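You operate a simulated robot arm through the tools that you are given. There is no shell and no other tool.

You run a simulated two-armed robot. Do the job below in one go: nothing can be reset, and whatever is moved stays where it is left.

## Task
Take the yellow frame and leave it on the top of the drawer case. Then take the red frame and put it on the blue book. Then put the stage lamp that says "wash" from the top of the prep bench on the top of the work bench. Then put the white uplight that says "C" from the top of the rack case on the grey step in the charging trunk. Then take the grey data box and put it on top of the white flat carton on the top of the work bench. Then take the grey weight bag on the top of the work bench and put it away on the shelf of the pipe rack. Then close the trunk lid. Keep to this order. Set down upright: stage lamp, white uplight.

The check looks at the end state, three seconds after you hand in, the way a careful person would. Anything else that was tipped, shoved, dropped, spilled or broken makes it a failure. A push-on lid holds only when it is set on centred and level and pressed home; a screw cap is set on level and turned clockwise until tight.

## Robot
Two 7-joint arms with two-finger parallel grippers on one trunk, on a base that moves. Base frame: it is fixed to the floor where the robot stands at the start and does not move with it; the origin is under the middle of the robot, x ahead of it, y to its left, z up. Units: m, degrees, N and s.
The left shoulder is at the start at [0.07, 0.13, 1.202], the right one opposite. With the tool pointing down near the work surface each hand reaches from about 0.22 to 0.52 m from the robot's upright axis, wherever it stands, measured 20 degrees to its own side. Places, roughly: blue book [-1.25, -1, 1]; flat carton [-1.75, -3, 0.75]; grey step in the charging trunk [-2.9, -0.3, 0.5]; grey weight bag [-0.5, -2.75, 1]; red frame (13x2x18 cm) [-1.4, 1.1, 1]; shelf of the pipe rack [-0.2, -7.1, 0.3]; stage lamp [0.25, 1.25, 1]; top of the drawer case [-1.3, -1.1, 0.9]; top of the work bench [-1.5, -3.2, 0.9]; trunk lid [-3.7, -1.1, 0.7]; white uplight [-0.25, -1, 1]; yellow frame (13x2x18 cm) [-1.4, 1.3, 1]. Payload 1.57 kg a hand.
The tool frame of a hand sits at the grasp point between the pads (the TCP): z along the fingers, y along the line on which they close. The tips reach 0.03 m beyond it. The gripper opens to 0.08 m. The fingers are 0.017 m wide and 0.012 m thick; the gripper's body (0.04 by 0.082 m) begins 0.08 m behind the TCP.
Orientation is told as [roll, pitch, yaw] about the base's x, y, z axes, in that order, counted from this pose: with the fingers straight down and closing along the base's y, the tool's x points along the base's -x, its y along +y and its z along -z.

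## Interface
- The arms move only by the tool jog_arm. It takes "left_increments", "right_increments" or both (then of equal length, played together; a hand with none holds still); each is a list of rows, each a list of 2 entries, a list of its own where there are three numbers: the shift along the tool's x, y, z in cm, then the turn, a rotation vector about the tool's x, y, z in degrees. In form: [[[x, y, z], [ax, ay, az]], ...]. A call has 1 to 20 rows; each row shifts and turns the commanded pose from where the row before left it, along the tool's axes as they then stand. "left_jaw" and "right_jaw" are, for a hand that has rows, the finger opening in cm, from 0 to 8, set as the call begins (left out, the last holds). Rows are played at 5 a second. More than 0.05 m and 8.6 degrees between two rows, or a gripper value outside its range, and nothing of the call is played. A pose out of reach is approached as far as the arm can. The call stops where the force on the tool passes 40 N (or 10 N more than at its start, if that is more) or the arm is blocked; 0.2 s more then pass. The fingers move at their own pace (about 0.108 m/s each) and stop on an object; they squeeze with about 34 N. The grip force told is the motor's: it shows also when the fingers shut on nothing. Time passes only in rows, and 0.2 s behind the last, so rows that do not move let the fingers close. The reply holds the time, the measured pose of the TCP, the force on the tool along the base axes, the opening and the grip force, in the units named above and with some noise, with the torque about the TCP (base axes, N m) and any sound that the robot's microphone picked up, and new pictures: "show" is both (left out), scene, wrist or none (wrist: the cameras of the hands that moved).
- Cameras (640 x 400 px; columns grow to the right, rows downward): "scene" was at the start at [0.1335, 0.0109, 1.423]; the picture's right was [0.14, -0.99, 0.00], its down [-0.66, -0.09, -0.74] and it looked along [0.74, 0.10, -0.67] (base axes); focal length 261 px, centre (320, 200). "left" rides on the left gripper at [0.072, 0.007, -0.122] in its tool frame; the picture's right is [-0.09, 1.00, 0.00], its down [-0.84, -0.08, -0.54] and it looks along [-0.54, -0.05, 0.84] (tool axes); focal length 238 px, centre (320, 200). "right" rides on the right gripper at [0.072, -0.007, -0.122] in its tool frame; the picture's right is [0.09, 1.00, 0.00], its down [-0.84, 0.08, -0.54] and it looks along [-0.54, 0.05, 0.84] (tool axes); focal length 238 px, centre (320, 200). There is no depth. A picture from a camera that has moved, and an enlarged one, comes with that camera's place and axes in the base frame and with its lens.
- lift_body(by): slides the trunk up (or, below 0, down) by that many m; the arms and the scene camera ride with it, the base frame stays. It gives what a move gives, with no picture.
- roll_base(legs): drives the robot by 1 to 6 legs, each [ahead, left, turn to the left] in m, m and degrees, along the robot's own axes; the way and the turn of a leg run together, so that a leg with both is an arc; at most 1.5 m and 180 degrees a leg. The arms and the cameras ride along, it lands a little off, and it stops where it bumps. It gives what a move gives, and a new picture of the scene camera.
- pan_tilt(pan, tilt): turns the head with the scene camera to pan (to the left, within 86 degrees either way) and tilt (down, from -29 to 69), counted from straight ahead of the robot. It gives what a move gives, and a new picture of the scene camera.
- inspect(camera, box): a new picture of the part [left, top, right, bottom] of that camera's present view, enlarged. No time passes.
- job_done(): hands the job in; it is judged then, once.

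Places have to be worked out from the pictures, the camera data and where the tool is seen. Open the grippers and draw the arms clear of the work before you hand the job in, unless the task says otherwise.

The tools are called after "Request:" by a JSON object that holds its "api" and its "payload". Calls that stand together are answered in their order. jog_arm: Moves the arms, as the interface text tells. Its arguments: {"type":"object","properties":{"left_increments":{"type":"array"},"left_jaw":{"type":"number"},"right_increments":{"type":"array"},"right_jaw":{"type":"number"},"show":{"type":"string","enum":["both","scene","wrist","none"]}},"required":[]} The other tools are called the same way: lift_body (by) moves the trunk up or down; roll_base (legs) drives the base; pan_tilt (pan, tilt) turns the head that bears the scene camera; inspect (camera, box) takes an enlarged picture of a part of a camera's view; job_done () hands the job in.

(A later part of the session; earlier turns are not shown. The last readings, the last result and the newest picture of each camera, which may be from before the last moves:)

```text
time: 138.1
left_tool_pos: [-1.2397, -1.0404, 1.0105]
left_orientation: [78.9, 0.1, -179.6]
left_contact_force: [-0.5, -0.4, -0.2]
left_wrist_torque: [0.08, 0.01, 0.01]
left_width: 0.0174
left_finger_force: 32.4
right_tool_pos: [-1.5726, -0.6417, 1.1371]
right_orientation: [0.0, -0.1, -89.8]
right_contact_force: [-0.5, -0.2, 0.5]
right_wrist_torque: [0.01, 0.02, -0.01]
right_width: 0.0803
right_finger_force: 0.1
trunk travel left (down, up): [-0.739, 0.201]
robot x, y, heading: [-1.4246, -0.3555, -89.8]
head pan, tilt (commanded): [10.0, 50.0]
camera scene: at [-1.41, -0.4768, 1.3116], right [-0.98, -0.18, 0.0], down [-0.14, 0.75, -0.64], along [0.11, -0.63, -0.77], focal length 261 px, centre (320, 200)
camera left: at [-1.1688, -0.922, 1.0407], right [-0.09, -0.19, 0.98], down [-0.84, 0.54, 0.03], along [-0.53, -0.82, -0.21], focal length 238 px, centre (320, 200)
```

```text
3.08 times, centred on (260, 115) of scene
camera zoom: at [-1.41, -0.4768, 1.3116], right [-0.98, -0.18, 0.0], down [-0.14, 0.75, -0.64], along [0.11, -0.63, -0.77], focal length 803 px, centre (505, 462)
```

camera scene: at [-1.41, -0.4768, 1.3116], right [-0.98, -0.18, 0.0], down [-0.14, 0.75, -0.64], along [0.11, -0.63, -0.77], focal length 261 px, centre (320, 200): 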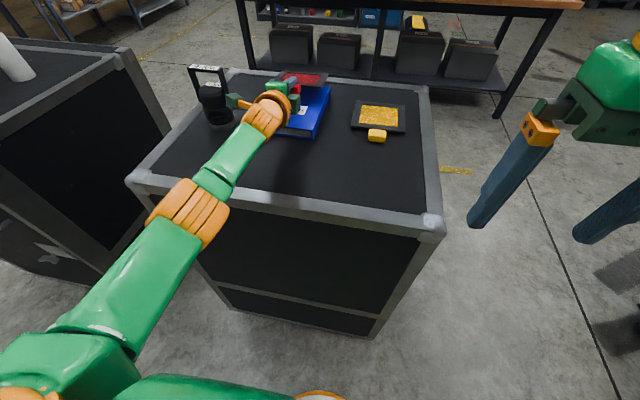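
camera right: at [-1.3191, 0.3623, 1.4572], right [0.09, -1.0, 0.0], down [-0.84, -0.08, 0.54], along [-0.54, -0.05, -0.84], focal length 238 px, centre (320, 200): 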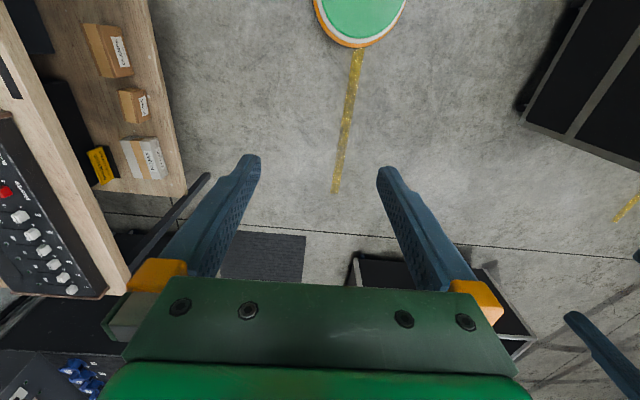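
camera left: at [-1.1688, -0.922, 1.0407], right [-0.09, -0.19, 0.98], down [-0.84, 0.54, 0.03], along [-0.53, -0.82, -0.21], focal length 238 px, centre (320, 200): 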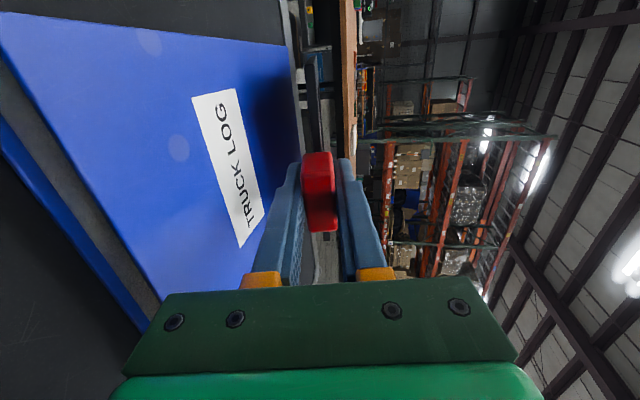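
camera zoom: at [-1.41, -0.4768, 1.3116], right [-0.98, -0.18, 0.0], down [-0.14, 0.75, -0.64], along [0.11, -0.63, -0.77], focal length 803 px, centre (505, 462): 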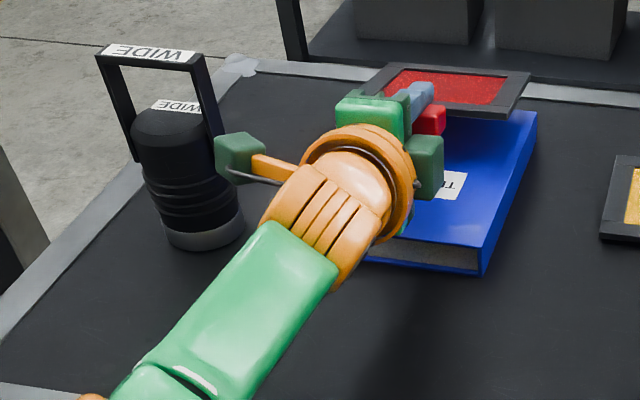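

Clearance to the lamp is about 4 cm and the frame lines up with the book. I lower 2.2 cm, then gently to contact.

Request:
{"api": "jog_arm", "payload": {"left_increments": [[[0, -1.08, 0.21], [0, 0, 0]], [[0, -1.08, 0.21], [0, 0, 0]], [[0, -0.3, 0.06], [0, 0, 0]], [[0, -0.3, 0.06], [0, 0, 0]], [[0, 0, 0], [0, 0, 0]]], "show": "wrist"}}

```text
time: 139.3
left_tool_pos: [-1.2416, -1.0392, 0.9848]
left_orientation: [78.9, -0.1, -179.6]
left_contact_force: [0.4, -2.0, 4.7]
left_wrist_torque: [-0.57, 0.26, 0.16]
left_width: 0.018
left_finger_force: 32.5
right_tool_pos: [-1.573, -0.6386, 1.1369]
right_orientation: [0.0, -0.2, -89.8]
right_contact_force: [0.1, 0.5, -0.1]
right_wrist_torque: [-0.02, -0.04, 0.04]
right_width: 0.0801
right_finger_force: 0.0
trunk travel left (down, up): [-0.739, 0.201]
robot x, y, heading: [-1.4223, -0.3487, -90.0]
head pan, tilt (commanded): [10.0, 50.0]
camera left: at [-1.1695, -0.9204, 1.014], right [-0.09, -0.19, 0.98], down [-0.84, 0.54, 0.03], along [-0.53, -0.82, -0.21], focal length 238 px, centre (320, 200)
```

left: 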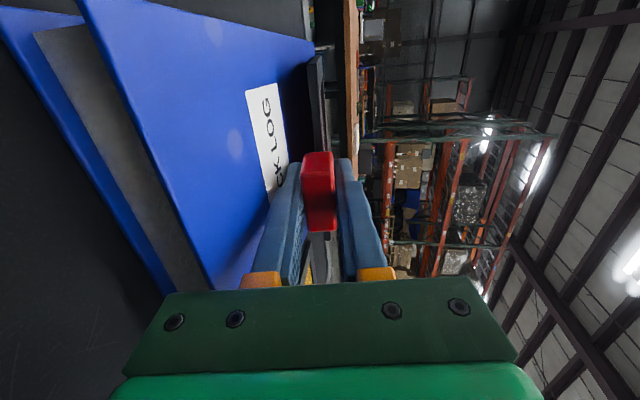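

Contact at the frame's far edge; to leave room for the lower finger I tilt back about 3° while raising 0.8 cm.

Request:
{"api": "jog_arm", "payload": {"left_increments": [[[0, 0.4, -0.08], [1.5, 0, 0]], [[0, 0.4, -0.08], [1.5, 0, 0]], [[0, 0, 0], [0, 0, 0]]], "show": "none"}}

```text
time: 140.1
left_tool_pos: [-1.2407, -1.0409, 0.9917]
left_orientation: [75.8, 0.0, -179.7]
left_contact_force: [0.2, -3.1, 4.7]
left_wrist_torque: [-0.8, -0.37, -0.21]
left_width: 0.0177
left_finger_force: 32.3
right_tool_pos: [-1.5733, -0.6381, 1.1357]
right_orientation: [0.0, -0.2, -89.8]
right_contact_force: [-0.5, 0.2, -0.2]
right_wrist_torque: [-0.01, -0.01, 0.0]
right_width: 0.08
right_finger_force: 0.0
trunk travel left (down, up): [-0.739, 0.201]
robot x, y, heading: [-1.4258, -0.3511, -90.1]
head pan, tilt (commanded): [10.0, 50.0]
```

Light far-edge contact (4.7 N at ≈16 cm). Open to 2.6 cm.

Request:
{"api": "jog_arm", "payload": {"left_increments": [[[0, 0, 0], [0, 0, 0]], [[0, 0, 0], [0, 0, 0]], [[0, 0, 0], [0, 0, 0]]], "left_jaw": 2.6}}

```text
time: 140.9
left_tool_pos: [-1.2399, -1.0408, 0.9912]
left_orientation: [75.8, 0.0, -179.5]
left_contact_force: [-0.3, -0.5, -0.2]
left_wrist_torque: [-0.01, 0.01, -0.02]
left_width: 0.0264
left_finger_force: 0.1
right_tool_pos: [-1.5735, -0.64, 1.1363]
right_orientation: [-0.1, -0.2, -89.9]
right_contact_force: [-0.9, 0.2, 0.4]
right_wrist_torque: [0.01, 0.01, -0.03]
right_width: 0.0799
right_finger_force: 0.0
trunk travel left (down, up): [-0.739, 0.201]
robot x, y, heading: [-1.4199, -0.351, -90.0]
head pan, tilt (commanded): [10.0, 50.0]
camera scene: at [-1.4101, -0.4768, 1.3116], right [-0.98, -0.18, 0.0], down [-0.14, 0.75, -0.64], along [0.11, -0.63, -0.77], focal length 261 px, centre (320, 200)
camera left: at [-1.1688, -0.9238, 1.0273], right [-0.09, -0.24, 0.97], down [-0.84, 0.54, 0.06], along [-0.53, -0.81, -0.25], focal length 238 px, centre (320, 200)
```

scene: 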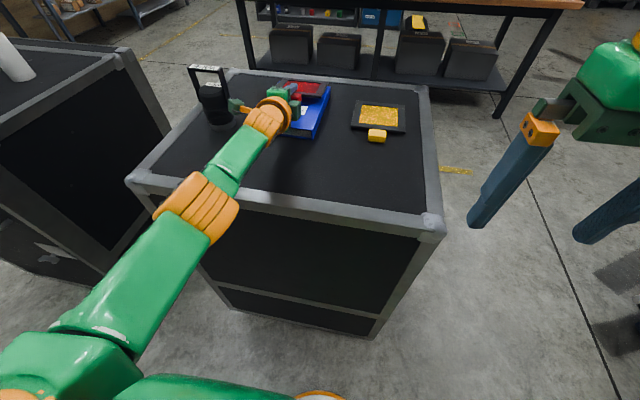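
left: 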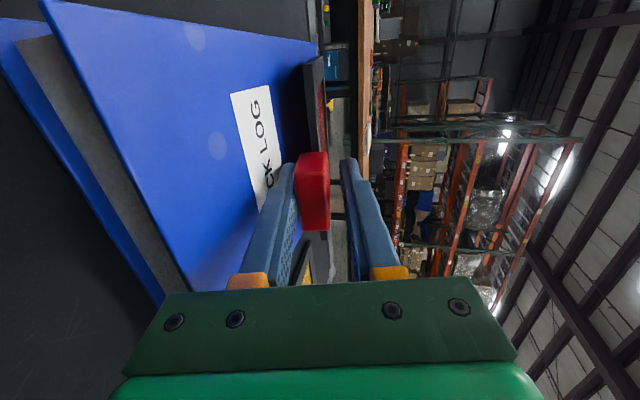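

The knob now rests loosely on the lower finger. I back the base 6 cm.

Request:
{"api": "roll_base", "payload": {"legs": [[-0.06, 0, 0]]}}

Request:
{"api": "inspect", "payload": {"camera": "left", "box": [0, 0, 640, 400]}}

```text
time: 141.9
left_tool_pos: [-1.2415, -0.9819, 0.989]
left_orientation: [75.7, 0.1, -179.6]
left_contact_force: [0.0, -0.4, -1.1]
left_wrist_torque: [-0.02, -0.03, 0.0]
left_width: 0.0254
left_finger_force: 0.1
right_tool_pos: [-1.5735, -0.5822, 1.1356]
right_orientation: [-0.1, 0.2, -89.9]
right_contact_force: [0.1, 0.4, -0.1]
right_wrist_torque: [0.05, 0.01, 0.01]
right_width: 0.0799
right_finger_force: 0.0
trunk travel left (down, up): [-0.739, 0.201]
robot x, y, heading: [-1.4237, -0.2868, -89.9]
head pan, tilt (commanded): [10.0, 50.0]
camera scene: at [-1.4108, -0.4199, 1.3113], right [-0.98, -0.18, 0.0], down [-0.14, 0.76, -0.64], along [0.11, -0.63, -0.77], focal length 261 px, centre (320, 200)
```

scene: 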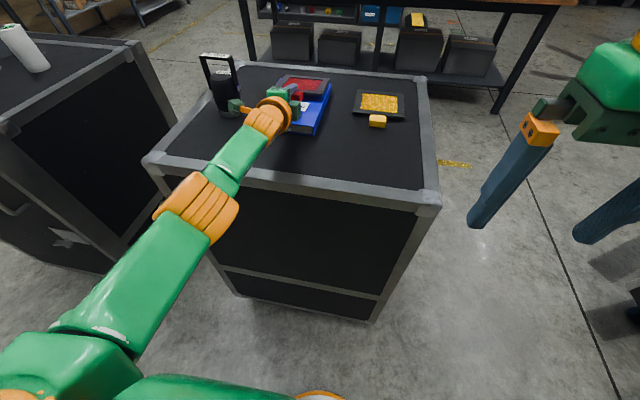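

```text
1.00 times, centred on (320, 200) of left (not enlarged: the box is as wide or as high as the picture)
camera zoom: at [-1.1699, -0.8664, 1.0258], right [-0.09, -0.25, 0.96], down [-0.84, 0.54, 0.06], along [-0.53, -0.81, -0.26], focal length 238 px, centre (320, 200)
```

zoom: 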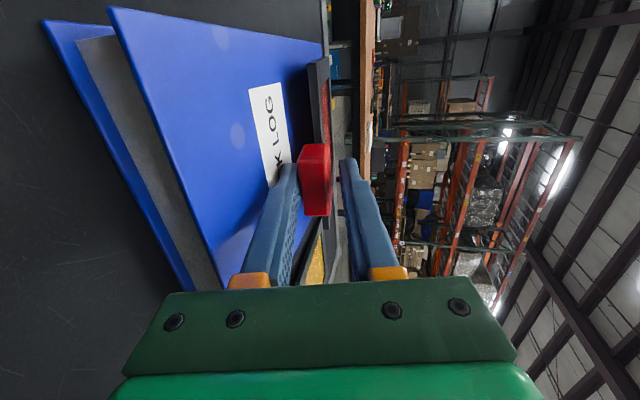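

The frame was dragged back about 4 cm with the finger, so I grip the knob again to keep control instead of dragging further.

Request:
{"api": "jog_arm", "payload": {"left_increments": [[[0, 0, 0], [0, 0, 0]], [[0, 0, 0], [0, 0, 0]], [[0, 0, 0], [0, 0, 0]]], "left_jaw": 0}}

Request:
{"api": "inspect", "payload": {"camera": "scene", "box": [160, 40, 420, 180]}}

```text
time: 142.7
left_tool_pos: [-1.2417, -0.9786, 0.9931]
left_orientation: [75.9, 0.0, -179.7]
left_contact_force: [0.5, -0.3, 5.9]
left_wrist_torque: [-1.16, -0.46, -0.06]
left_width: 0.0182
left_finger_force: 32.5
right_tool_pos: [-1.5732, -0.5774, 1.1365]
right_orientation: [0.0, -0.2, -89.8]
right_contact_force: [-0.1, 0.2, -0.2]
right_wrist_torque: [0.0, 0.0, 0.0]
right_width: 0.08
right_finger_force: 0.0
trunk travel left (down, up): [-0.739, 0.201]
robot x, y, heading: [-1.4237, -0.2891, -90.0]
head pan, tilt (commanded): [10.0, 50.0]
camera scene: at [-1.4113, -0.4138, 1.312], right [-0.98, -0.18, 0.0], down [-0.14, 0.75, -0.64], along [0.11, -0.63, -0.76], focal length 261 px, centre (320, 200)
camera left: at [-1.1704, -0.8619, 1.0293], right [-0.09, -0.24, 0.97], down [-0.84, 0.54, 0.06], along [-0.54, -0.81, -0.25], focal length 238 px, centre (320, 200)
```

scene: 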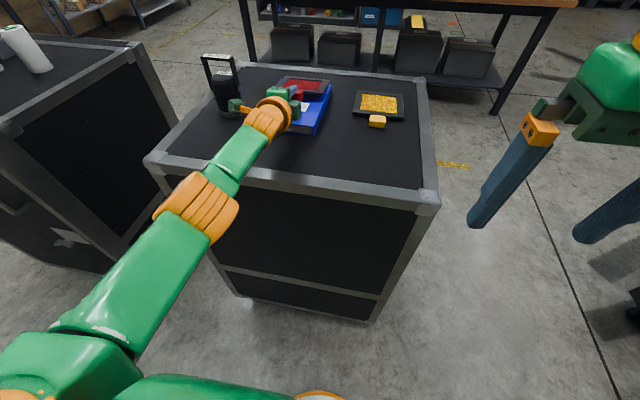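
left: 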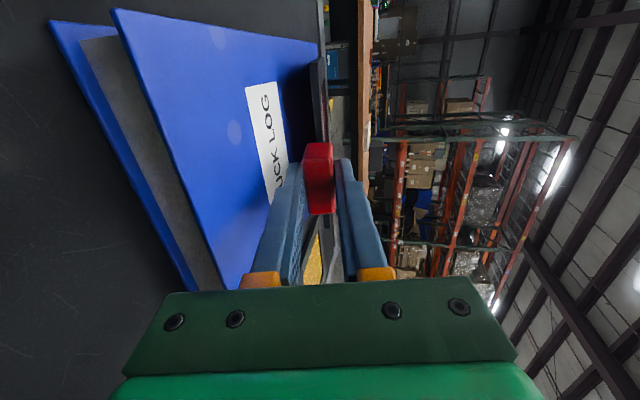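

```text
2.46 times, centred on (290, 110) of scene
camera zoom: at [-1.4113, -0.4138, 1.312], right [-0.98, -0.18, 0.0], down [-0.14, 0.75, -0.64], along [0.11, -0.63, -0.76], focal length 643 px, centre (394, 422)
```

zoom: 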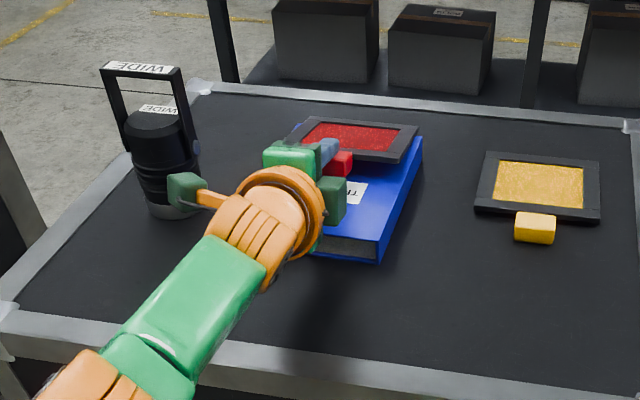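

The frame's plate now lies at y≈-1.03…-1.165, nearly centred on the book, with the fingertips only ~1 cm over the book's front edge. I back 1.6 cm with the grip closed so the lower finger clears that edge, then flatten and lower.

Request:
{"api": "roll_base", "payload": {"legs": [[-0.016, 0, 0]]}}

Request:
{"api": "jog_arm", "payload": {"left_increments": [[[0, -0.5, 0.1], [-2.3, 0, 0]], [[0, -0.5, 0.1], [-2.3, 0, 0]], [[0, -0.5, 0.08], [-2.3, 0, 0]], [[0, 0, 0], [0, 0, 0]]]}}

```text
time: 143.5
left_tool_pos: [-1.2422, -0.9637, 0.994]
left_orientation: [76.1, 0.1, -179.8]
left_contact_force: [0.5, 0.4, 7.5]
left_wrist_torque: [-0.89, 0.34, 0.24]
left_width: 0.0183
left_finger_force: 33.1
right_tool_pos: [-1.5743, -0.5622, 1.1366]
right_orientation: [0.0, -0.2, -89.9]
right_contact_force: [-0.2, -0.1, 1.0]
right_wrist_torque: [0.04, -0.04, 0.02]
right_width: 0.0797
right_finger_force: 0.1
trunk travel left (down, up): [-0.739, 0.201]
robot x, y, heading: [-1.4232, -0.2723, -89.6]
head pan, tilt (commanded): [10.0, 50.0]
camera scene: at [-1.4116, -0.3981, 1.3119], right [-0.98, -0.18, 0.0], down [-0.14, 0.75, -0.64], along [0.11, -0.63, -0.76], focal length 261 px, centre (320, 200)
```

scene: 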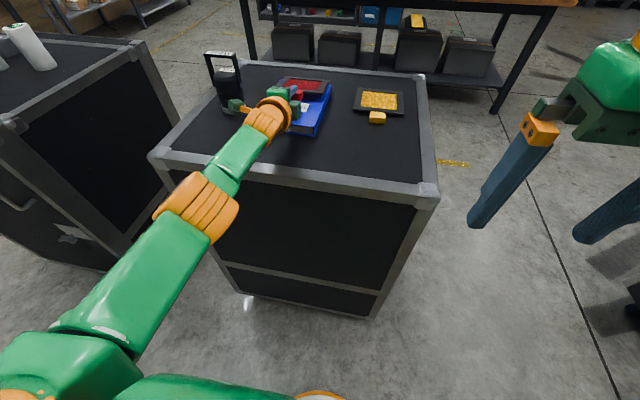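

```text
time: 144.5
left_tool_pos: [-1.2404, -0.9632, 0.9823]
left_orientation: [81.6, -0.1, -179.5]
left_contact_force: [-0.1, 0.0, -0.6]
left_wrist_torque: [-0.11, -0.06, 0.09]
left_width: 0.0172
left_finger_force: 32.2
left hand out of reach, approached as far as the arm can: row 2, 3
right_tool_pos: [-1.5737, -0.5634, 1.1364]
right_orientation: [0.0, -0.1, -89.9]
right_contact_force: [0.2, 0.0, -0.2]
right_wrist_torque: [0.01, 0.01, -0.02]
right_width: 0.0801
right_finger_force: 0.0
trunk travel left (down, up): [-0.739, 0.201]
robot x, y, heading: [-1.4238, -0.2753, -90.0]
head pan, tilt (commanded): [10.0, 50.0]
camera scene: at [-1.4107, -0.4002, 1.3116], right [-0.98, -0.18, 0.0], down [-0.14, 0.75, -0.64], along [0.11, -0.63, -0.77], focal length 261 px, centre (320, 200)
camera left: at [-1.169, -0.8436, 1.0074], right [-0.09, -0.15, 0.99], down [-0.84, 0.54, 0.0], along [-0.53, -0.83, -0.17], focal length 238 px, centre (320, 200)
```

scene: 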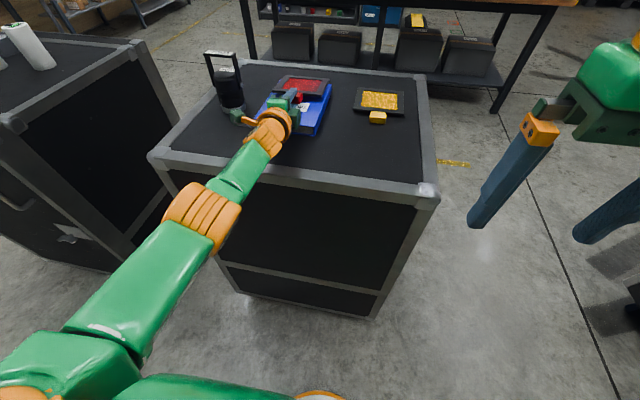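
left: 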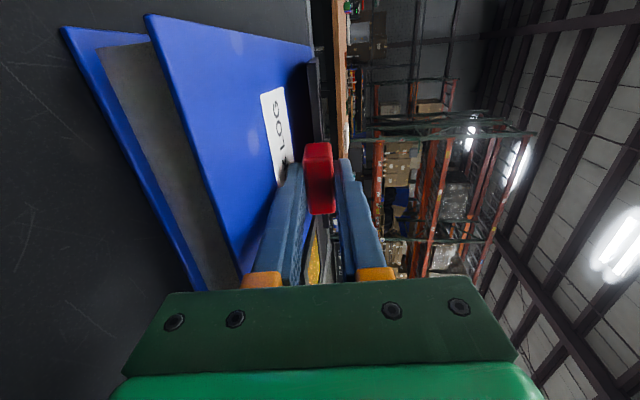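

The hand is at 8° tilt with the far edge just at the book. I back another 0.8 cm so the fingertips are off the book edge, then open stepwise.

Request:
{"api": "roll_base", "payload": {"legs": [[-0.009, 0, 0]]}}

Request:
{"api": "jog_arm", "payload": {"left_increments": [[[0, 0, 0], [0, 0, 0]], [[0, 0, 0], [0, 0, 0]], [[0, 0, 0], [0, 0, 0]]], "left_jaw": 3.0}}

```text
time: 145.2
left_tool_pos: [-1.2405, -0.955, 0.985]
left_orientation: [81.7, 0.0, -179.6]
left_contact_force: [0.2, -1.7, 2.3]
left_wrist_torque: [-0.33, -0.18, -0.04]
left_width: 0.0174
left_finger_force: 32.5
right_tool_pos: [-1.5726, -0.5555, 1.1361]
right_orientation: [0.0, -0.1, -89.9]
right_contact_force: [0.6, -0.3, -0.2]
right_wrist_torque: [-0.02, 0.02, 0.02]
right_width: 0.08
right_finger_force: 0.0
trunk travel left (down, up): [-0.739, 0.201]
robot x, y, heading: [-1.4253, -0.2661, -89.9]
head pan, tilt (commanded): [10.0, 50.0]
camera scene: at [-1.4109, -0.3917, 1.3116], right [-0.98, -0.18, 0.0], down [-0.14, 0.75, -0.64], along [0.11, -0.63, -0.77], focal length 261 px, centre (320, 200)
```

scene: 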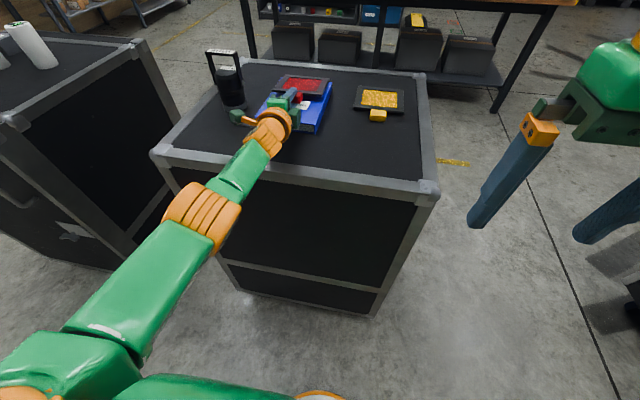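

```text
time: 146.0
left_tool_pos: [-1.2394, -0.9531, 0.9853]
left_orientation: [81.8, 0.1, -179.5]
left_contact_force: [1.2, -2.7, 8.1]
left_wrist_torque: [-0.27, -0.04, 0.04]
left_width: 0.0233
left_finger_force: 0.1
right_tool_pos: [-1.5733, -0.5528, 1.1362]
right_orientation: [0.1, -0.1, -89.8]
right_contact_force: [-0.6, 0.6, -0.2]
right_wrist_torque: [-0.03, 0.02, 0.0]
right_width: 0.08
right_finger_force: 0.1
trunk travel left (down, up): [-0.739, 0.201]
robot x, y, heading: [-1.4248, -0.2653, -89.6]
head pan, tilt (commanded): [10.0, 50.0]
camera scene: at [-1.411, -0.39, 1.3118], right [-0.98, -0.18, 0.0], down [-0.14, 0.75, -0.64], along [0.11, -0.63, -0.77], focal length 261 px, centre (320, 200)
camera left: at [-1.1692, -0.8339, 1.0092], right [-0.09, -0.14, 0.99], down [-0.84, 0.54, 0.0], along [-0.53, -0.83, -0.17], focal length 238 px, centre (320, 200)
```

scene: 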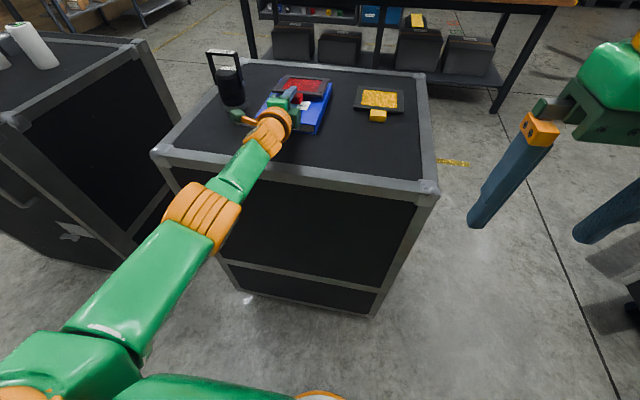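
left: 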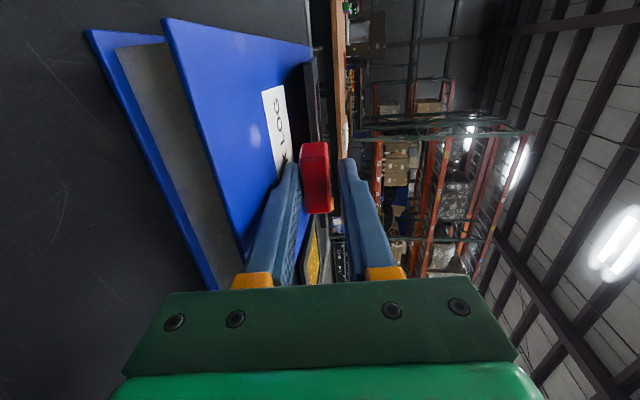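

The lower finger still meets something (8 N at the tip) — the book edge may be nearer than I estimated. Let me enlarge to locate the book now.

Request:
{"api": "inspect", "payload": {"camera": "scene", "box": [200, 50, 420, 180]}}

Request:
{"api": "inspect", "payload": {"camera": "left", "box": [140, 80, 400, 320]}}

```text
2.91 times, centred on (310, 115) of scene
camera zoom: at [-1.411, -0.39, 1.3118], right [-0.98, -0.18, 0.0], down [-0.14, 0.75, -0.64], along [0.11, -0.63, -0.77], focal length 760 px, centre (349, 447)
```

zoom: 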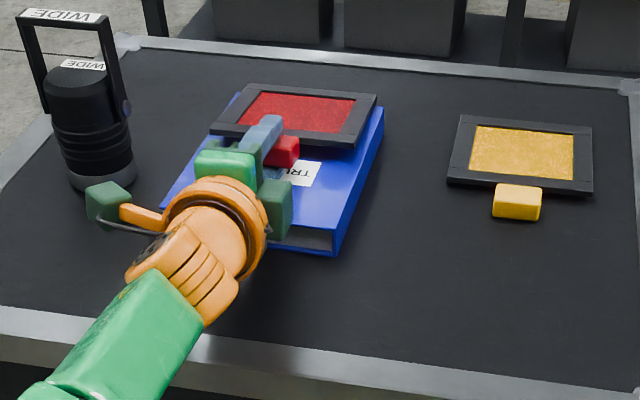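

```text
1.67 times, centred on (270, 200) of left
camera zoom: at [-1.1692, -0.8339, 1.0092], right [-0.09, -0.14, 0.99], down [-0.84, 0.54, 0.0], along [-0.53, -0.83, -0.17], focal length 397 px, centre (403, 200)
```

zoom: 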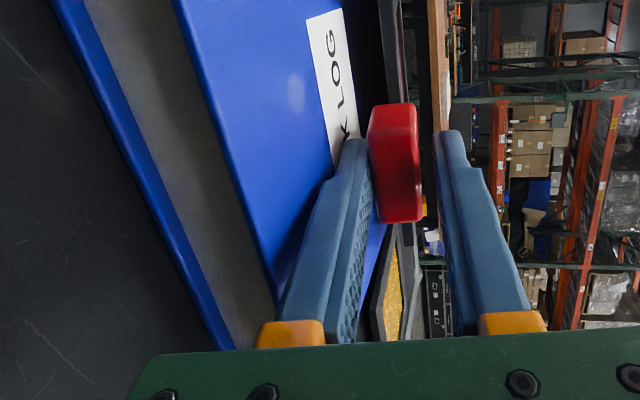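

The book was dragged with the frame: its front-right corner is now at y≈-0.922 instead of ≈-0.995. With the finger still pressing lightly on it, I push everything forward again to restore the book, first 4 cm.

Request:
{"api": "roll_base", "payload": {"legs": [[0.04, 0, 0]]}}

Request:
{"api": "inspect", "payload": {"camera": "scene", "box": [200, 50, 420, 180]}}

```text
time: 146.9
left_tool_pos: [-1.2415, -0.9914, 0.9872]
left_orientation: [81.8, -0.1, -179.6]
left_contact_force: [-1.4, 3.1, 6.8]
left_wrist_torque: [-0.07, 0.04, -0.02]
left_width: 0.0256
left_finger_force: 0.3
right_tool_pos: [-1.5735, -0.5892, 1.1376]
right_orientation: [0.0, -0.3, -89.9]
right_contact_force: [0.4, 0.4, 1.0]
right_wrist_torque: [-0.04, -0.01, -0.02]
right_width: 0.0802
right_finger_force: 0.1
trunk travel left (down, up): [-0.739, 0.201]
robot x, y, heading: [-1.4238, -0.3012, -90.0]
head pan, tilt (commanded): [10.0, 50.0]
camera scene: at [-1.4113, -0.4261, 1.3121], right [-0.98, -0.18, 0.0], down [-0.13, 0.75, -0.65], along [0.11, -0.64, -0.76], focal length 261 px, centre (320, 200)
```

scene: 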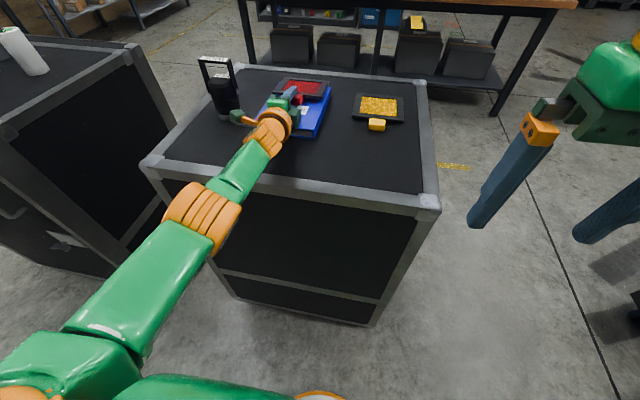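

```text
2.91 times, centred on (310, 115) of scene
camera zoom: at [-1.4113, -0.4261, 1.3121], right [-0.98, -0.18, 0.0], down [-0.13, 0.75, -0.65], along [0.11, -0.64, -0.76], focal length 760 px, centre (349, 447)
```

zoom: 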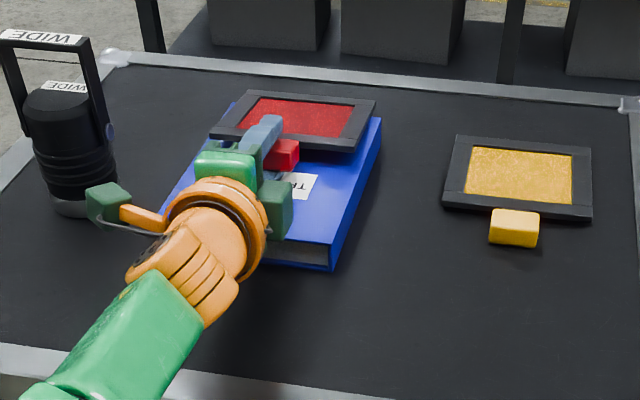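

The book only came back ~1.5 cm (front now ≈-0.94). Better: grip the frame, lift it clear, and re-place it so only the knob overhangs the book's front edge; then the finger can leave without dragging, and I'll push the book back afterwards with open fingers. Close and lift.

Request:
{"api": "jog_arm", "payload": {"left_increments": [[[0, 0, 0], [0, 0, 0]], [[0, 0, 0], [0, 0, 0]], [[0, 0, 0], [0, 0, 0]]], "left_jaw": 0, "show": "wrist"}}

Request:
{"api": "lift_body", "payload": {"by": 0.04}}

```text
time: 147.7
left_tool_pos: [-1.2421, -0.9959, 0.9828]
left_orientation: [81.6, 0.0, -179.6]
left_contact_force: [0.2, -0.2, 0.4]
left_wrist_torque: [0.08, -0.02, 0.01]
left_width: 0.017
left_finger_force: 32.2
right_tool_pos: [-1.5741, -0.5948, 1.1357]
right_orientation: [0.1, 0.0, -89.9]
right_contact_force: [0.6, 0.7, -0.4]
right_wrist_torque: [-0.03, 0.0, -0.02]
right_width: 0.08
right_finger_force: 0.0
trunk travel left (down, up): [-0.739, 0.201]
robot x, y, heading: [-1.4234, -0.3013, -90.0]
head pan, tilt (commanded): [10.0, 50.0]
camera left: at [-1.1694, -0.8749, 1.0073], right [-0.09, -0.15, 0.99], down [-0.84, 0.54, 0.0], along [-0.53, -0.83, -0.17], focal length 238 px, centre (320, 200)
```

left: 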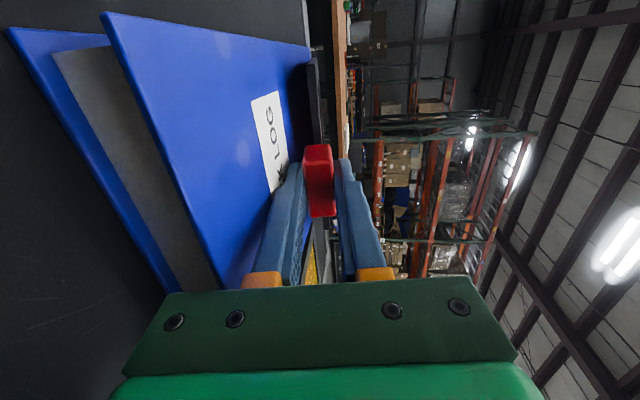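

```text
time: 148.5
left_tool_pos: [-1.2413, -0.995, 1.0232]
left_orientation: [81.6, 0.0, -179.7]
left_contact_force: [0.1, 0.7, -0.8]
left_wrist_torque: [0.07, 0.02, 0.01]
left_width: 0.0171
left_finger_force: 32.5
right_tool_pos: [-1.5717, -0.5941, 1.1763]
right_orientation: [0.0, -0.1, -89.9]
right_contact_force: [0.1, 0.6, 0.2]
right_wrist_torque: [0.02, -0.01, -0.02]
right_width: 0.08
right_finger_force: 0.0
trunk travel left (down, up): [-0.779, 0.161]
robot x, y, heading: [-1.425, -0.3092, -89.8]
head pan, tilt (commanded): [10.0, 50.0]
```

The frame is in the air. I enlarge the scene to locate the book exactly.

Request:
{"api": "inspect", "payload": {"camera": "scene", "box": [200, 50, 420, 180]}}

```text
2.91 times, centred on (310, 115) of scene
camera zoom: at [-1.4106, -0.4313, 1.3516], right [-0.98, -0.18, 0.0], down [-0.13, 0.75, -0.64], along [0.11, -0.63, -0.77], focal length 760 px, centre (349, 447)
```

zoom: 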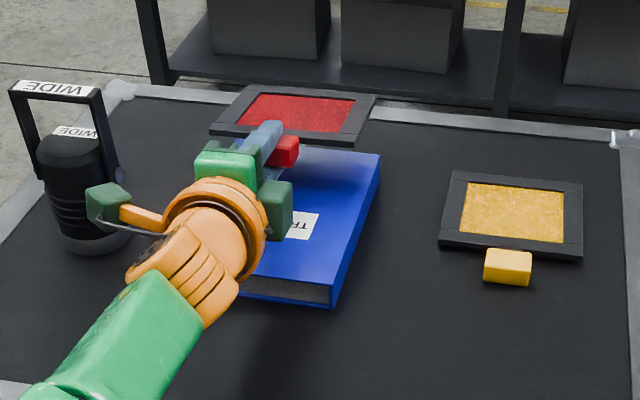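

Book now spans y≈-0.943…-1.15. I back 8.6 cm so that only the knob will overhang its front edge, then lower the trunk 4 cm.

Request:
{"api": "roll_base", "payload": {"legs": [[-0.086, 0, 0]]}}

Request:
{"api": "lift_body", "payload": {"by": -0.038}}

Request:
{"api": "inspect", "payload": {"camera": "left", "box": [0, 0, 640, 400]}}

Request:
{"api": "inspect", "payload": {"camera": "scene", "box": [200, 50, 420, 180]}}

```text
time: 149.6
left_tool_pos: [-1.242, -0.9124, 1.0196]
left_orientation: [81.4, 0.0, -179.7]
left_contact_force: [-0.6, -1.2, -0.9]
left_wrist_torque: [0.05, -0.02, 0.0]
left_width: 0.0169
left_finger_force: 32.3
right_tool_pos: [-1.5739, -0.5125, 1.1754]
right_orientation: [0.1, 0.2, -90.1]
right_contact_force: [0.1, -0.9, -0.4]
right_wrist_torque: [0.01, 0.03, 0.0]
right_width: 0.0802
right_finger_force: 0.1
trunk travel left (down, up): [-0.779, 0.161]
robot x, y, heading: [-1.4238, -0.2172, -90.1]
head pan, tilt (commanded): [10.0, 50.0]
camera scene: at [-1.4108, -0.3501, 1.3511], right [-0.98, -0.17, 0.0], down [-0.13, 0.76, -0.64], along [0.11, -0.63, -0.77], focal length 261 px, centre (320, 200)
```

scene: 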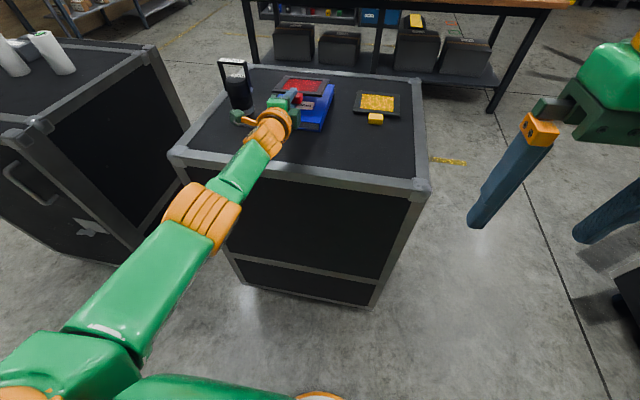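

```text
time: 150.4
left_tool_pos: [-1.2417, -0.9074, 0.9844]
left_orientation: [81.7, 0.0, -179.7]
left_contact_force: [0.6, -0.1, 0.5]
left_wrist_torque: [0.16, -0.01, 0.01]
left_width: 0.0174
left_finger_force: 32.0
right_tool_pos: [-1.576, -0.5056, 1.1384]
right_orientation: [0.0, 0.0, -90.0]
right_contact_force: [-0.7, -0.8, 0.1]
right_wrist_torque: [-0.02, -0.03, -0.02]
right_width: 0.0801
right_finger_force: 0.1
trunk travel left (down, up): [-0.741, 0.199]
robot x, y, heading: [-1.4235, -0.2165, -90.0]
head pan, tilt (commanded): [10.0, 50.0]
```

```text
1.00 times, centred on (320, 200) of left (not enlarged: the box is as wide or as high as the picture)
camera zoom: at [-1.1703, -0.788, 1.01], right [-0.09, -0.14, 0.99], down [-0.84, 0.54, 0.0], along [-0.53, -0.83, -0.17], focal length 238 px, centre (320, 200)
```

zoom: 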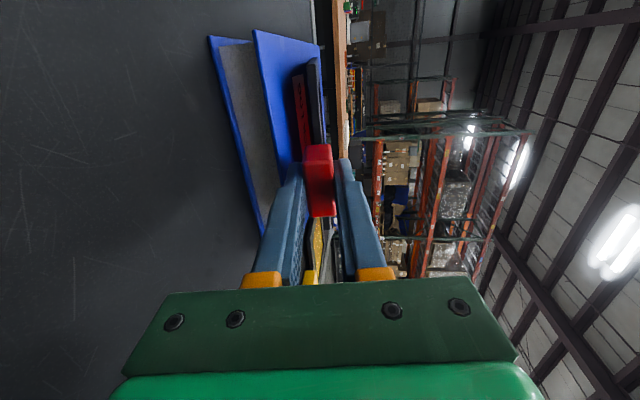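

```text
2.91 times, centred on (310, 115) of scene
camera zoom: at [-1.411, -0.3438, 1.3137], right [-0.98, -0.18, 0.0], down [-0.13, 0.75, -0.64], along [0.11, -0.63, -0.77], focal length 760 px, centre (349, 447)
```

zoom: 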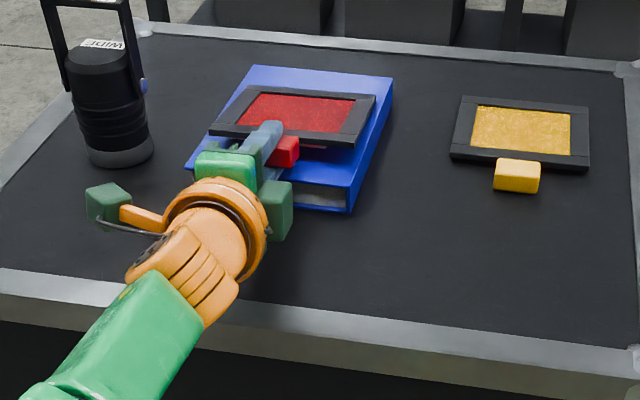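

The frame is over the book with only the knob beyond its front edge and fingertips just off it. I lower 0.4 cm and open in steps so the knob end settles.

Request:
{"api": "jog_arm", "payload": {"left_increments": [[[0, -0.4, 0.06], [0, 0, 0]], [[0, 0, 0], [0, 0, 0]]], "show": "none"}}

Request:
{"api": "jog_arm", "payload": {"left_increments": [[[0, 0, 0], [0, 0, 0]], [[0, 0, 0], [0, 0, 0]]], "left_jaw": 3.2, "show": "none"}}

Request:
{"api": "jog_arm", "payload": {"left_increments": [[[0, 0, 0], [0, 0, 0]], [[0, 0, 0], [0, 0, 0]]], "left_jaw": 4.6}}

```text
time: 151.0
left_tool_pos: [-1.2409, -0.9067, 0.9835]
left_orientation: [81.9, 0.0, -179.6]
left_contact_force: [0.0, -1.7, 4.6]
left_wrist_torque: [-0.95, -0.02, 0.03]
left_width: 0.0171
left_finger_force: 32.4
right_tool_pos: [-1.5742, -0.5072, 1.1381]
right_orientation: [0.1, -0.2, -90.1]
right_contact_force: [0.4, 0.1, 1.3]
right_wrist_torque: [-0.02, 0.01, 0.01]
right_width: 0.0803
right_finger_force: 0.0
trunk travel left (down, up): [-0.741, 0.199]
robot x, y, heading: [-1.4241, -0.2184, -89.8]
head pan, tilt (commanded): [10.0, 50.0]
```

```text
time: 151.6
left_tool_pos: [-1.2414, -0.9073, 0.9846]
left_orientation: [81.9, 0.0, -179.7]
left_contact_force: [2.9, -5.2, 11.7]
left_wrist_torque: [-0.47, -0.05, 0.02]
left_width: 0.0211
left_finger_force: 0.0
right_tool_pos: [-1.5737, -0.5055, 1.1384]
right_orientation: [0.1, -0.3, -90.0]
right_contact_force: [-0.4, -0.2, -0.7]
right_wrist_torque: [0.01, 0.0, 0.04]
right_width: 0.0803
right_finger_force: 0.2
trunk travel left (down, up): [-0.741, 0.199]
robot x, y, heading: [-1.4252, -0.2197, -89.9]
head pan, tilt (commanded): [10.0, 50.0]
```

```text
time: 152.2
left_tool_pos: [-1.243, -0.904, 0.9868]
left_orientation: [82.1, 0.0, -179.7]
left_contact_force: [1.2, -5.4, 20.6]
left_wrist_torque: [-0.73, -0.04, 0.05]
left_width: 0.0267
left_finger_force: 0.1
right_tool_pos: [-1.5745, -0.5024, 1.1395]
right_orientation: [0.0, -0.4, -90.0]
right_contact_force: [0.5, 0.0, -0.2]
right_wrist_torque: [0.03, -0.01, 0.04]
right_width: 0.0803
right_finger_force: 0.0
trunk travel left (down, up): [-0.741, 0.199]
robot x, y, heading: [-1.4234, -0.2171, -89.9]
head pan, tilt (commanded): [10.0, 50.0]
camera scene: at [-1.4121, -0.3392, 1.3144], right [-0.98, -0.17, 0.0], down [-0.13, 0.75, -0.65], along [0.11, -0.64, -0.76], focal length 261 px, centre (320, 200)
camera left: at [-1.1709, -0.7841, 1.01], right [-0.09, -0.14, 0.99], down [-0.84, 0.54, 0.0], along [-0.54, -0.83, -0.17], focal length 238 px, centre (320, 200)
```

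scene: 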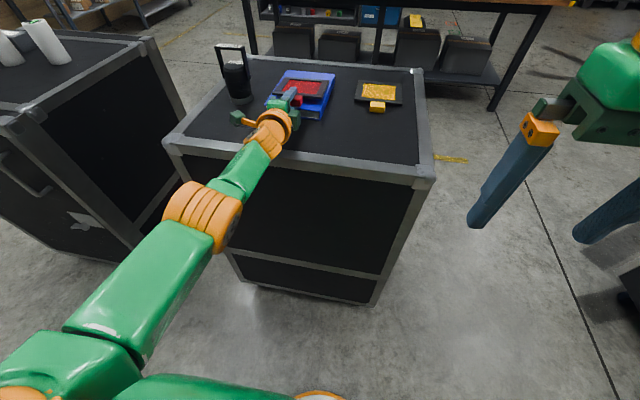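
left: 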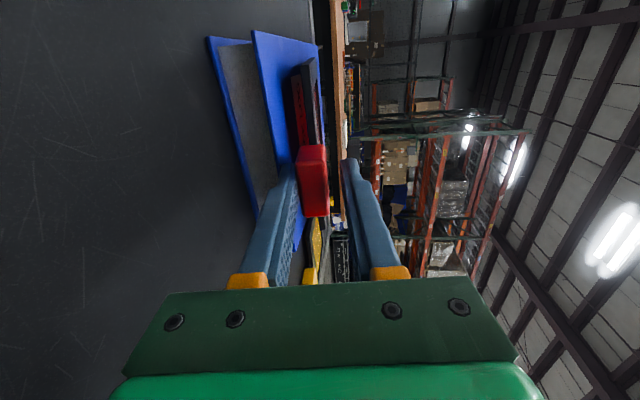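

The lower fingertip still catches the book's front edge (≈20 N at 3.5 cm ahead of the TCP). I re-grip, raise 1 cm, back 1.5 cm more and lower again.

Request:
{"api": "jog_arm", "payload": {"left_increments": [[[0, 0, 0], [0, 0, 0]], [[0, 0, 0], [0, 0, 0]], [[0, 0.6, -0.1], [0, 0, 0]], [[0, 0.6, -0.1], [0, 0, 0]], [[0, 0, 0], [0, 0, 0]]], "left_jaw": 0, "show": "none"}}

Request:
{"api": "roll_base", "payload": {"legs": [[-0.016, 0, 0]]}}

Request:
{"api": "inspect", "payload": {"camera": "left", "box": [180, 20, 420, 300]}}

```text
time: 153.4
left_tool_pos: [-1.2417, -0.9099, 0.9889]
left_orientation: [81.6, 0.1, -179.6]
left_contact_force: [0.7, 0.0, -1.4]
left_wrist_torque: [0.1, 0.03, -0.01]
left_width: 0.0171
left_finger_force: 32.5
left hand out of reach, approached as far as the arm can: row 4
right_tool_pos: [-1.5729, -0.5085, 1.1378]
right_orientation: [0.1, 0.0, -90.0]
right_contact_force: [-0.1, -0.3, -0.1]
right_wrist_torque: [-0.01, 0.0, -0.01]
right_width: 0.08
right_finger_force: 0.0
trunk travel left (down, up): [-0.741, 0.199]
robot x, y, heading: [-1.4227, -0.2199, -89.7]
head pan, tilt (commanded): [10.0, 50.0]
```

```text
time: 154.2
left_tool_pos: [-1.2415, -0.8959, 0.987]
left_orientation: [81.4, 0.0, -179.6]
left_contact_force: [-0.1, -0.5, -1.0]
left_wrist_torque: [0.1, 0.0, 0.05]
left_width: 0.0172
left_finger_force: 32.1
right_tool_pos: [-1.5742, -0.4956, 1.1375]
right_orientation: [0.1, 0.1, -90.0]
right_contact_force: [-0.4, -0.6, 0.2]
right_wrist_torque: [0.04, 0.02, -0.02]
right_width: 0.0802
right_finger_force: 0.1
trunk travel left (down, up): [-0.741, 0.199]
robot x, y, heading: [-1.4254, -0.2003, -89.8]
head pan, tilt (commanded): [10.0, 50.0]
camera scene: at [-1.4109, -0.3331, 1.3132], right [-0.98, -0.17, 0.0], down [-0.13, 0.76, -0.64], along [0.11, -0.63, -0.77], focal length 261 px, centre (320, 200)
```

scene: 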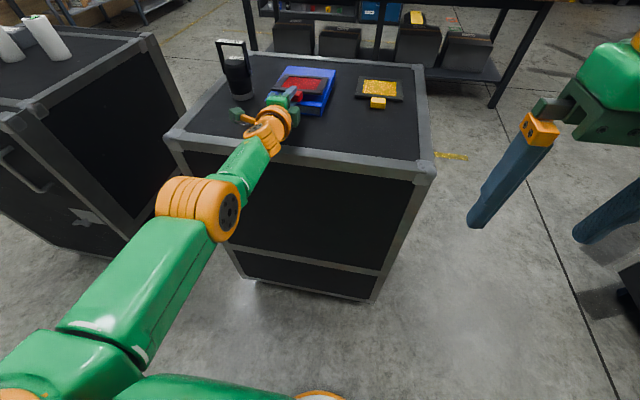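

```text
1.43 times, centred on (300, 160) of left
camera zoom: at [-1.17, -0.7763, 1.012], right [-0.09, -0.15, 0.98], down [-0.84, 0.54, 0.0], along [-0.53, -0.83, -0.17], focal length 340 px, centre (349, 257)
```

zoom: 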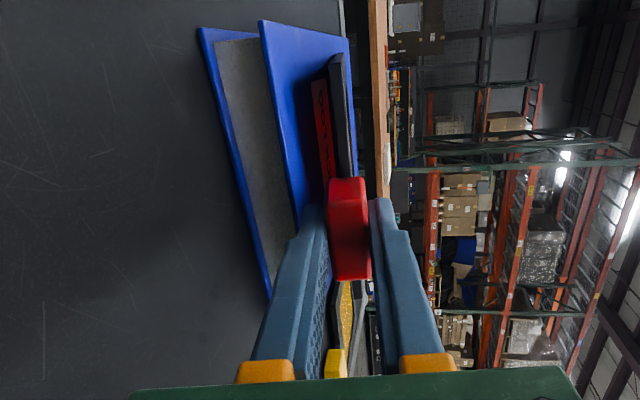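

By projection the fingertips are now about 1.7 cm off the book's front edge. I lower gently and open again in steps.

Request:
{"api": "jog_arm", "payload": {"left_increments": [[[0, -0.4, 0.06], [0, 0, 0]], [[0, 0, 0], [0, 0, 0]]], "show": "none"}}

Request:
{"api": "jog_arm", "payload": {"left_increments": [[[0, 0, 0], [0, 0, 0]], [[0, 0, 0], [0, 0, 0]]], "left_jaw": 2.8, "show": "wrist"}}

```text
time: 154.8
left_tool_pos: [-1.2411, -0.8923, 0.9861]
left_orientation: [81.8, 0.1, -179.6]
left_contact_force: [0.3, -1.1, -0.5]
left_wrist_torque: [-0.11, -0.01, 0.01]
left_width: 0.0169
left_finger_force: 32.0
right_tool_pos: [-1.5749, -0.491, 1.1379]
right_orientation: [0.0, -0.1, -90.1]
right_contact_force: [0.3, -0.8, 0.2]
right_wrist_torque: [0.0, 0.03, -0.01]
right_width: 0.0799
right_finger_force: 0.0
trunk travel left (down, up): [-0.741, 0.199]
robot x, y, heading: [-1.4206, -0.2032, -90.0]
head pan, tilt (commanded): [10.0, 50.0]
```

```text
time: 155.4
left_tool_pos: [-1.241, -0.8929, 0.9858]
left_orientation: [81.7, 0.0, -179.6]
left_contact_force: [-0.2, 0.6, -1.2]
left_wrist_torque: [0.04, 0.01, -0.01]
left_width: 0.0282
left_finger_force: 0.4
right_tool_pos: [-1.5737, -0.4916, 1.1379]
right_orientation: [0.0, -0.1, -90.0]
right_contact_force: [0.3, -0.1, 0.7]
right_wrist_torque: [-0.02, 0.01, -0.02]
right_width: 0.0801
right_finger_force: 0.1
trunk travel left (down, up): [-0.741, 0.199]
robot x, y, heading: [-1.4215, -0.2038, -90.0]
head pan, tilt (commanded): [10.0, 50.0]
camera left: at [-1.17, -0.7725, 1.0102], right [-0.09, -0.14, 0.99], down [-0.84, 0.54, 0.0], along [-0.53, -0.83, -0.17], focal length 238 px, centre (320, 200)
```

left: 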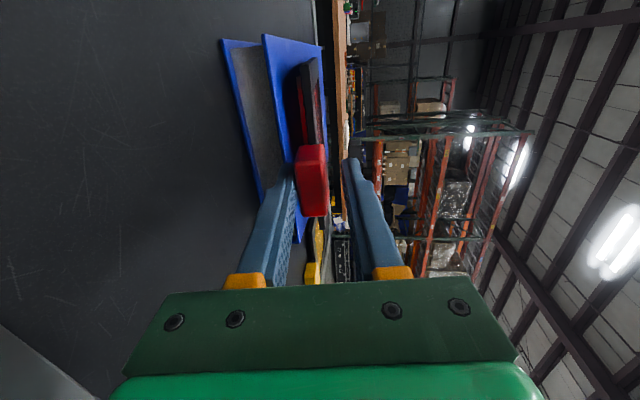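

Opening proceeds freely now (no force). Continue to 4.2 and 5.2 cm.

Request:
{"api": "jog_arm", "payload": {"left_increments": [[[0, 0, 0], [0, 0, 0]], [[0, 0, 0], [0, 0, 0]]], "left_jaw": 4.0, "show": "none"}}

Request:
{"api": "jog_arm", "payload": {"left_increments": [[[0, 0, 0], [0, 0, 0]], [[0, 0, 0], [0, 0, 0]]], "left_jaw": 5.0}}

```text
time: 156.0
left_tool_pos: [-1.2415, -0.8928, 0.9849]
left_orientation: [81.7, 0.0, -179.6]
left_contact_force: [-1.4, 0.3, -0.3]
left_wrist_torque: [0.0, 0.03, 0.0]
left_width: 0.0399
left_finger_force: 0.7
right_tool_pos: [-1.574, -0.4932, 1.1374]
right_orientation: [-0.1, -0.1, -90.1]
right_contact_force: [0.5, 0.4, -0.5]
right_wrist_torque: [-0.01, 0.01, 0.02]
right_width: 0.0803
right_finger_force: 0.0
trunk travel left (down, up): [-0.741, 0.199]
robot x, y, heading: [-1.4283, -0.2037, -89.9]
head pan, tilt (commanded): [10.0, 50.0]
```

```text
time: 156.6
left_tool_pos: [-1.2416, -0.8927, 0.9858]
left_orientation: [81.7, 0.1, -179.6]
left_contact_force: [0.8, -0.4, -0.6]
left_wrist_torque: [0.04, 0.01, 0.04]
left_width: 0.0502
left_finger_force: 0.1
right_tool_pos: [-1.5738, -0.4917, 1.1386]
right_orientation: [0.0, 0.0, -90.0]
right_contact_force: [0.3, 0.4, 0.9]
right_wrist_torque: [0.01, 0.0, -0.01]
right_width: 0.08
right_finger_force: 0.2
trunk travel left (down, up): [-0.741, 0.199]
robot x, y, heading: [-1.4245, -0.203, -89.9]
head pan, tilt (commanded): [10.0, 50.0]
camera scene: at [-1.411, -0.3289, 1.3136], right [-0.98, -0.17, 0.0], down [-0.13, 0.75, -0.64], along [0.11, -0.63, -0.77], focal length 261 px, centre (320, 200)
camera left: at [-1.17, -0.7726, 1.0102], right [-0.09, -0.14, 0.99], down [-0.84, 0.54, 0.0], along [-0.53, -0.83, -0.17], focal length 238 px, centre (320, 200)
```

scene: 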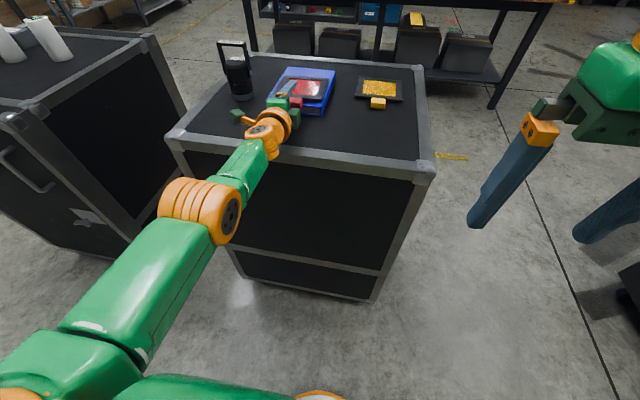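
left: 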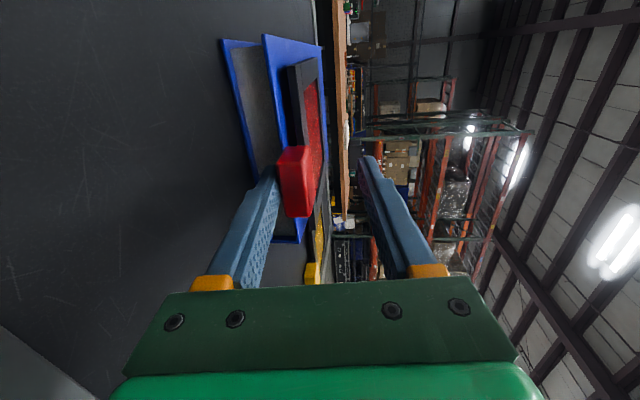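

The knob end has come down with the lower finger and the plate is nearly flat on the book. Open to 6 cm.

Request:
{"api": "jog_arm", "payload": {"left_increments": [[[0, 0, 0], [0, 0, 0]], [[0, 0, 0], [0, 0, 0]]], "left_jaw": 6.0, "show": "wrist"}}

Request:
{"api": "inspect", "payload": {"camera": "left", "box": [180, 20, 420, 300]}}

```text
time: 157.2
left_tool_pos: [-1.2414, -0.8928, 0.9858]
left_orientation: [81.7, 0.0, -179.6]
left_contact_force: [0.1, -0.3, 0.2]
left_wrist_torque: [0.02, 0.02, 0.0]
left_width: 0.0599
left_finger_force: 0.0
right_tool_pos: [-1.5741, -0.4921, 1.1383]
right_orientation: [0.0, -0.1, -90.0]
right_contact_force: [0.1, -0.4, 0.3]
right_wrist_torque: [0.01, 0.01, -0.01]
right_width: 0.0801
right_finger_force: 0.1
trunk travel left (down, up): [-0.741, 0.199]
robot x, y, heading: [-1.4229, -0.2035, -89.8]
head pan, tilt (commanded): [10.0, 50.0]
camera left: at [-1.17, -0.7725, 1.0103], right [-0.09, -0.14, 0.99], down [-0.84, 0.54, 0.0], along [-0.53, -0.83, -0.17], focal length 238 px, centre (320, 200)
```

left: 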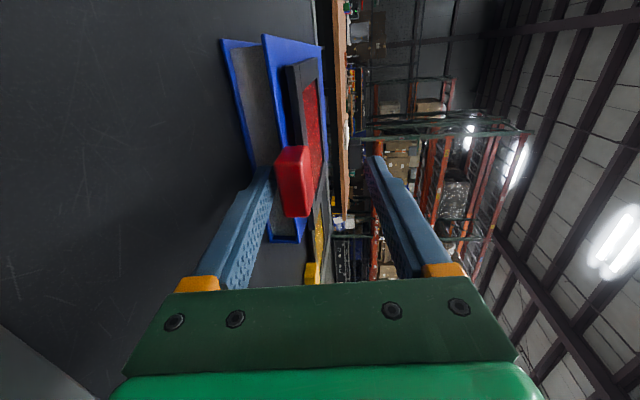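

```text
1.43 times, centred on (300, 160) of left
camera zoom: at [-1.17, -0.7725, 1.0103], right [-0.09, -0.14, 0.99], down [-0.84, 0.54, 0.0], along [-0.53, -0.83, -0.17], focal length 340 px, centre (349, 257)
```

zoom: 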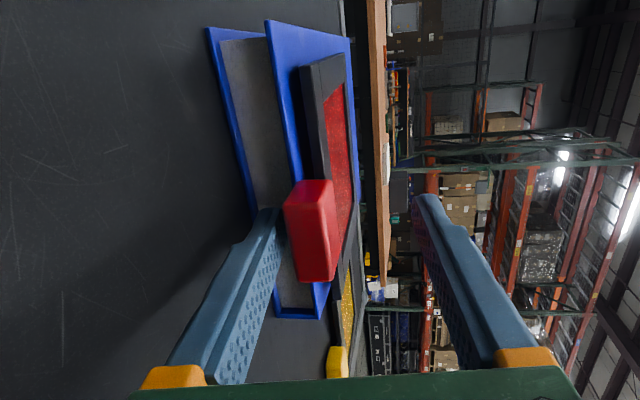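

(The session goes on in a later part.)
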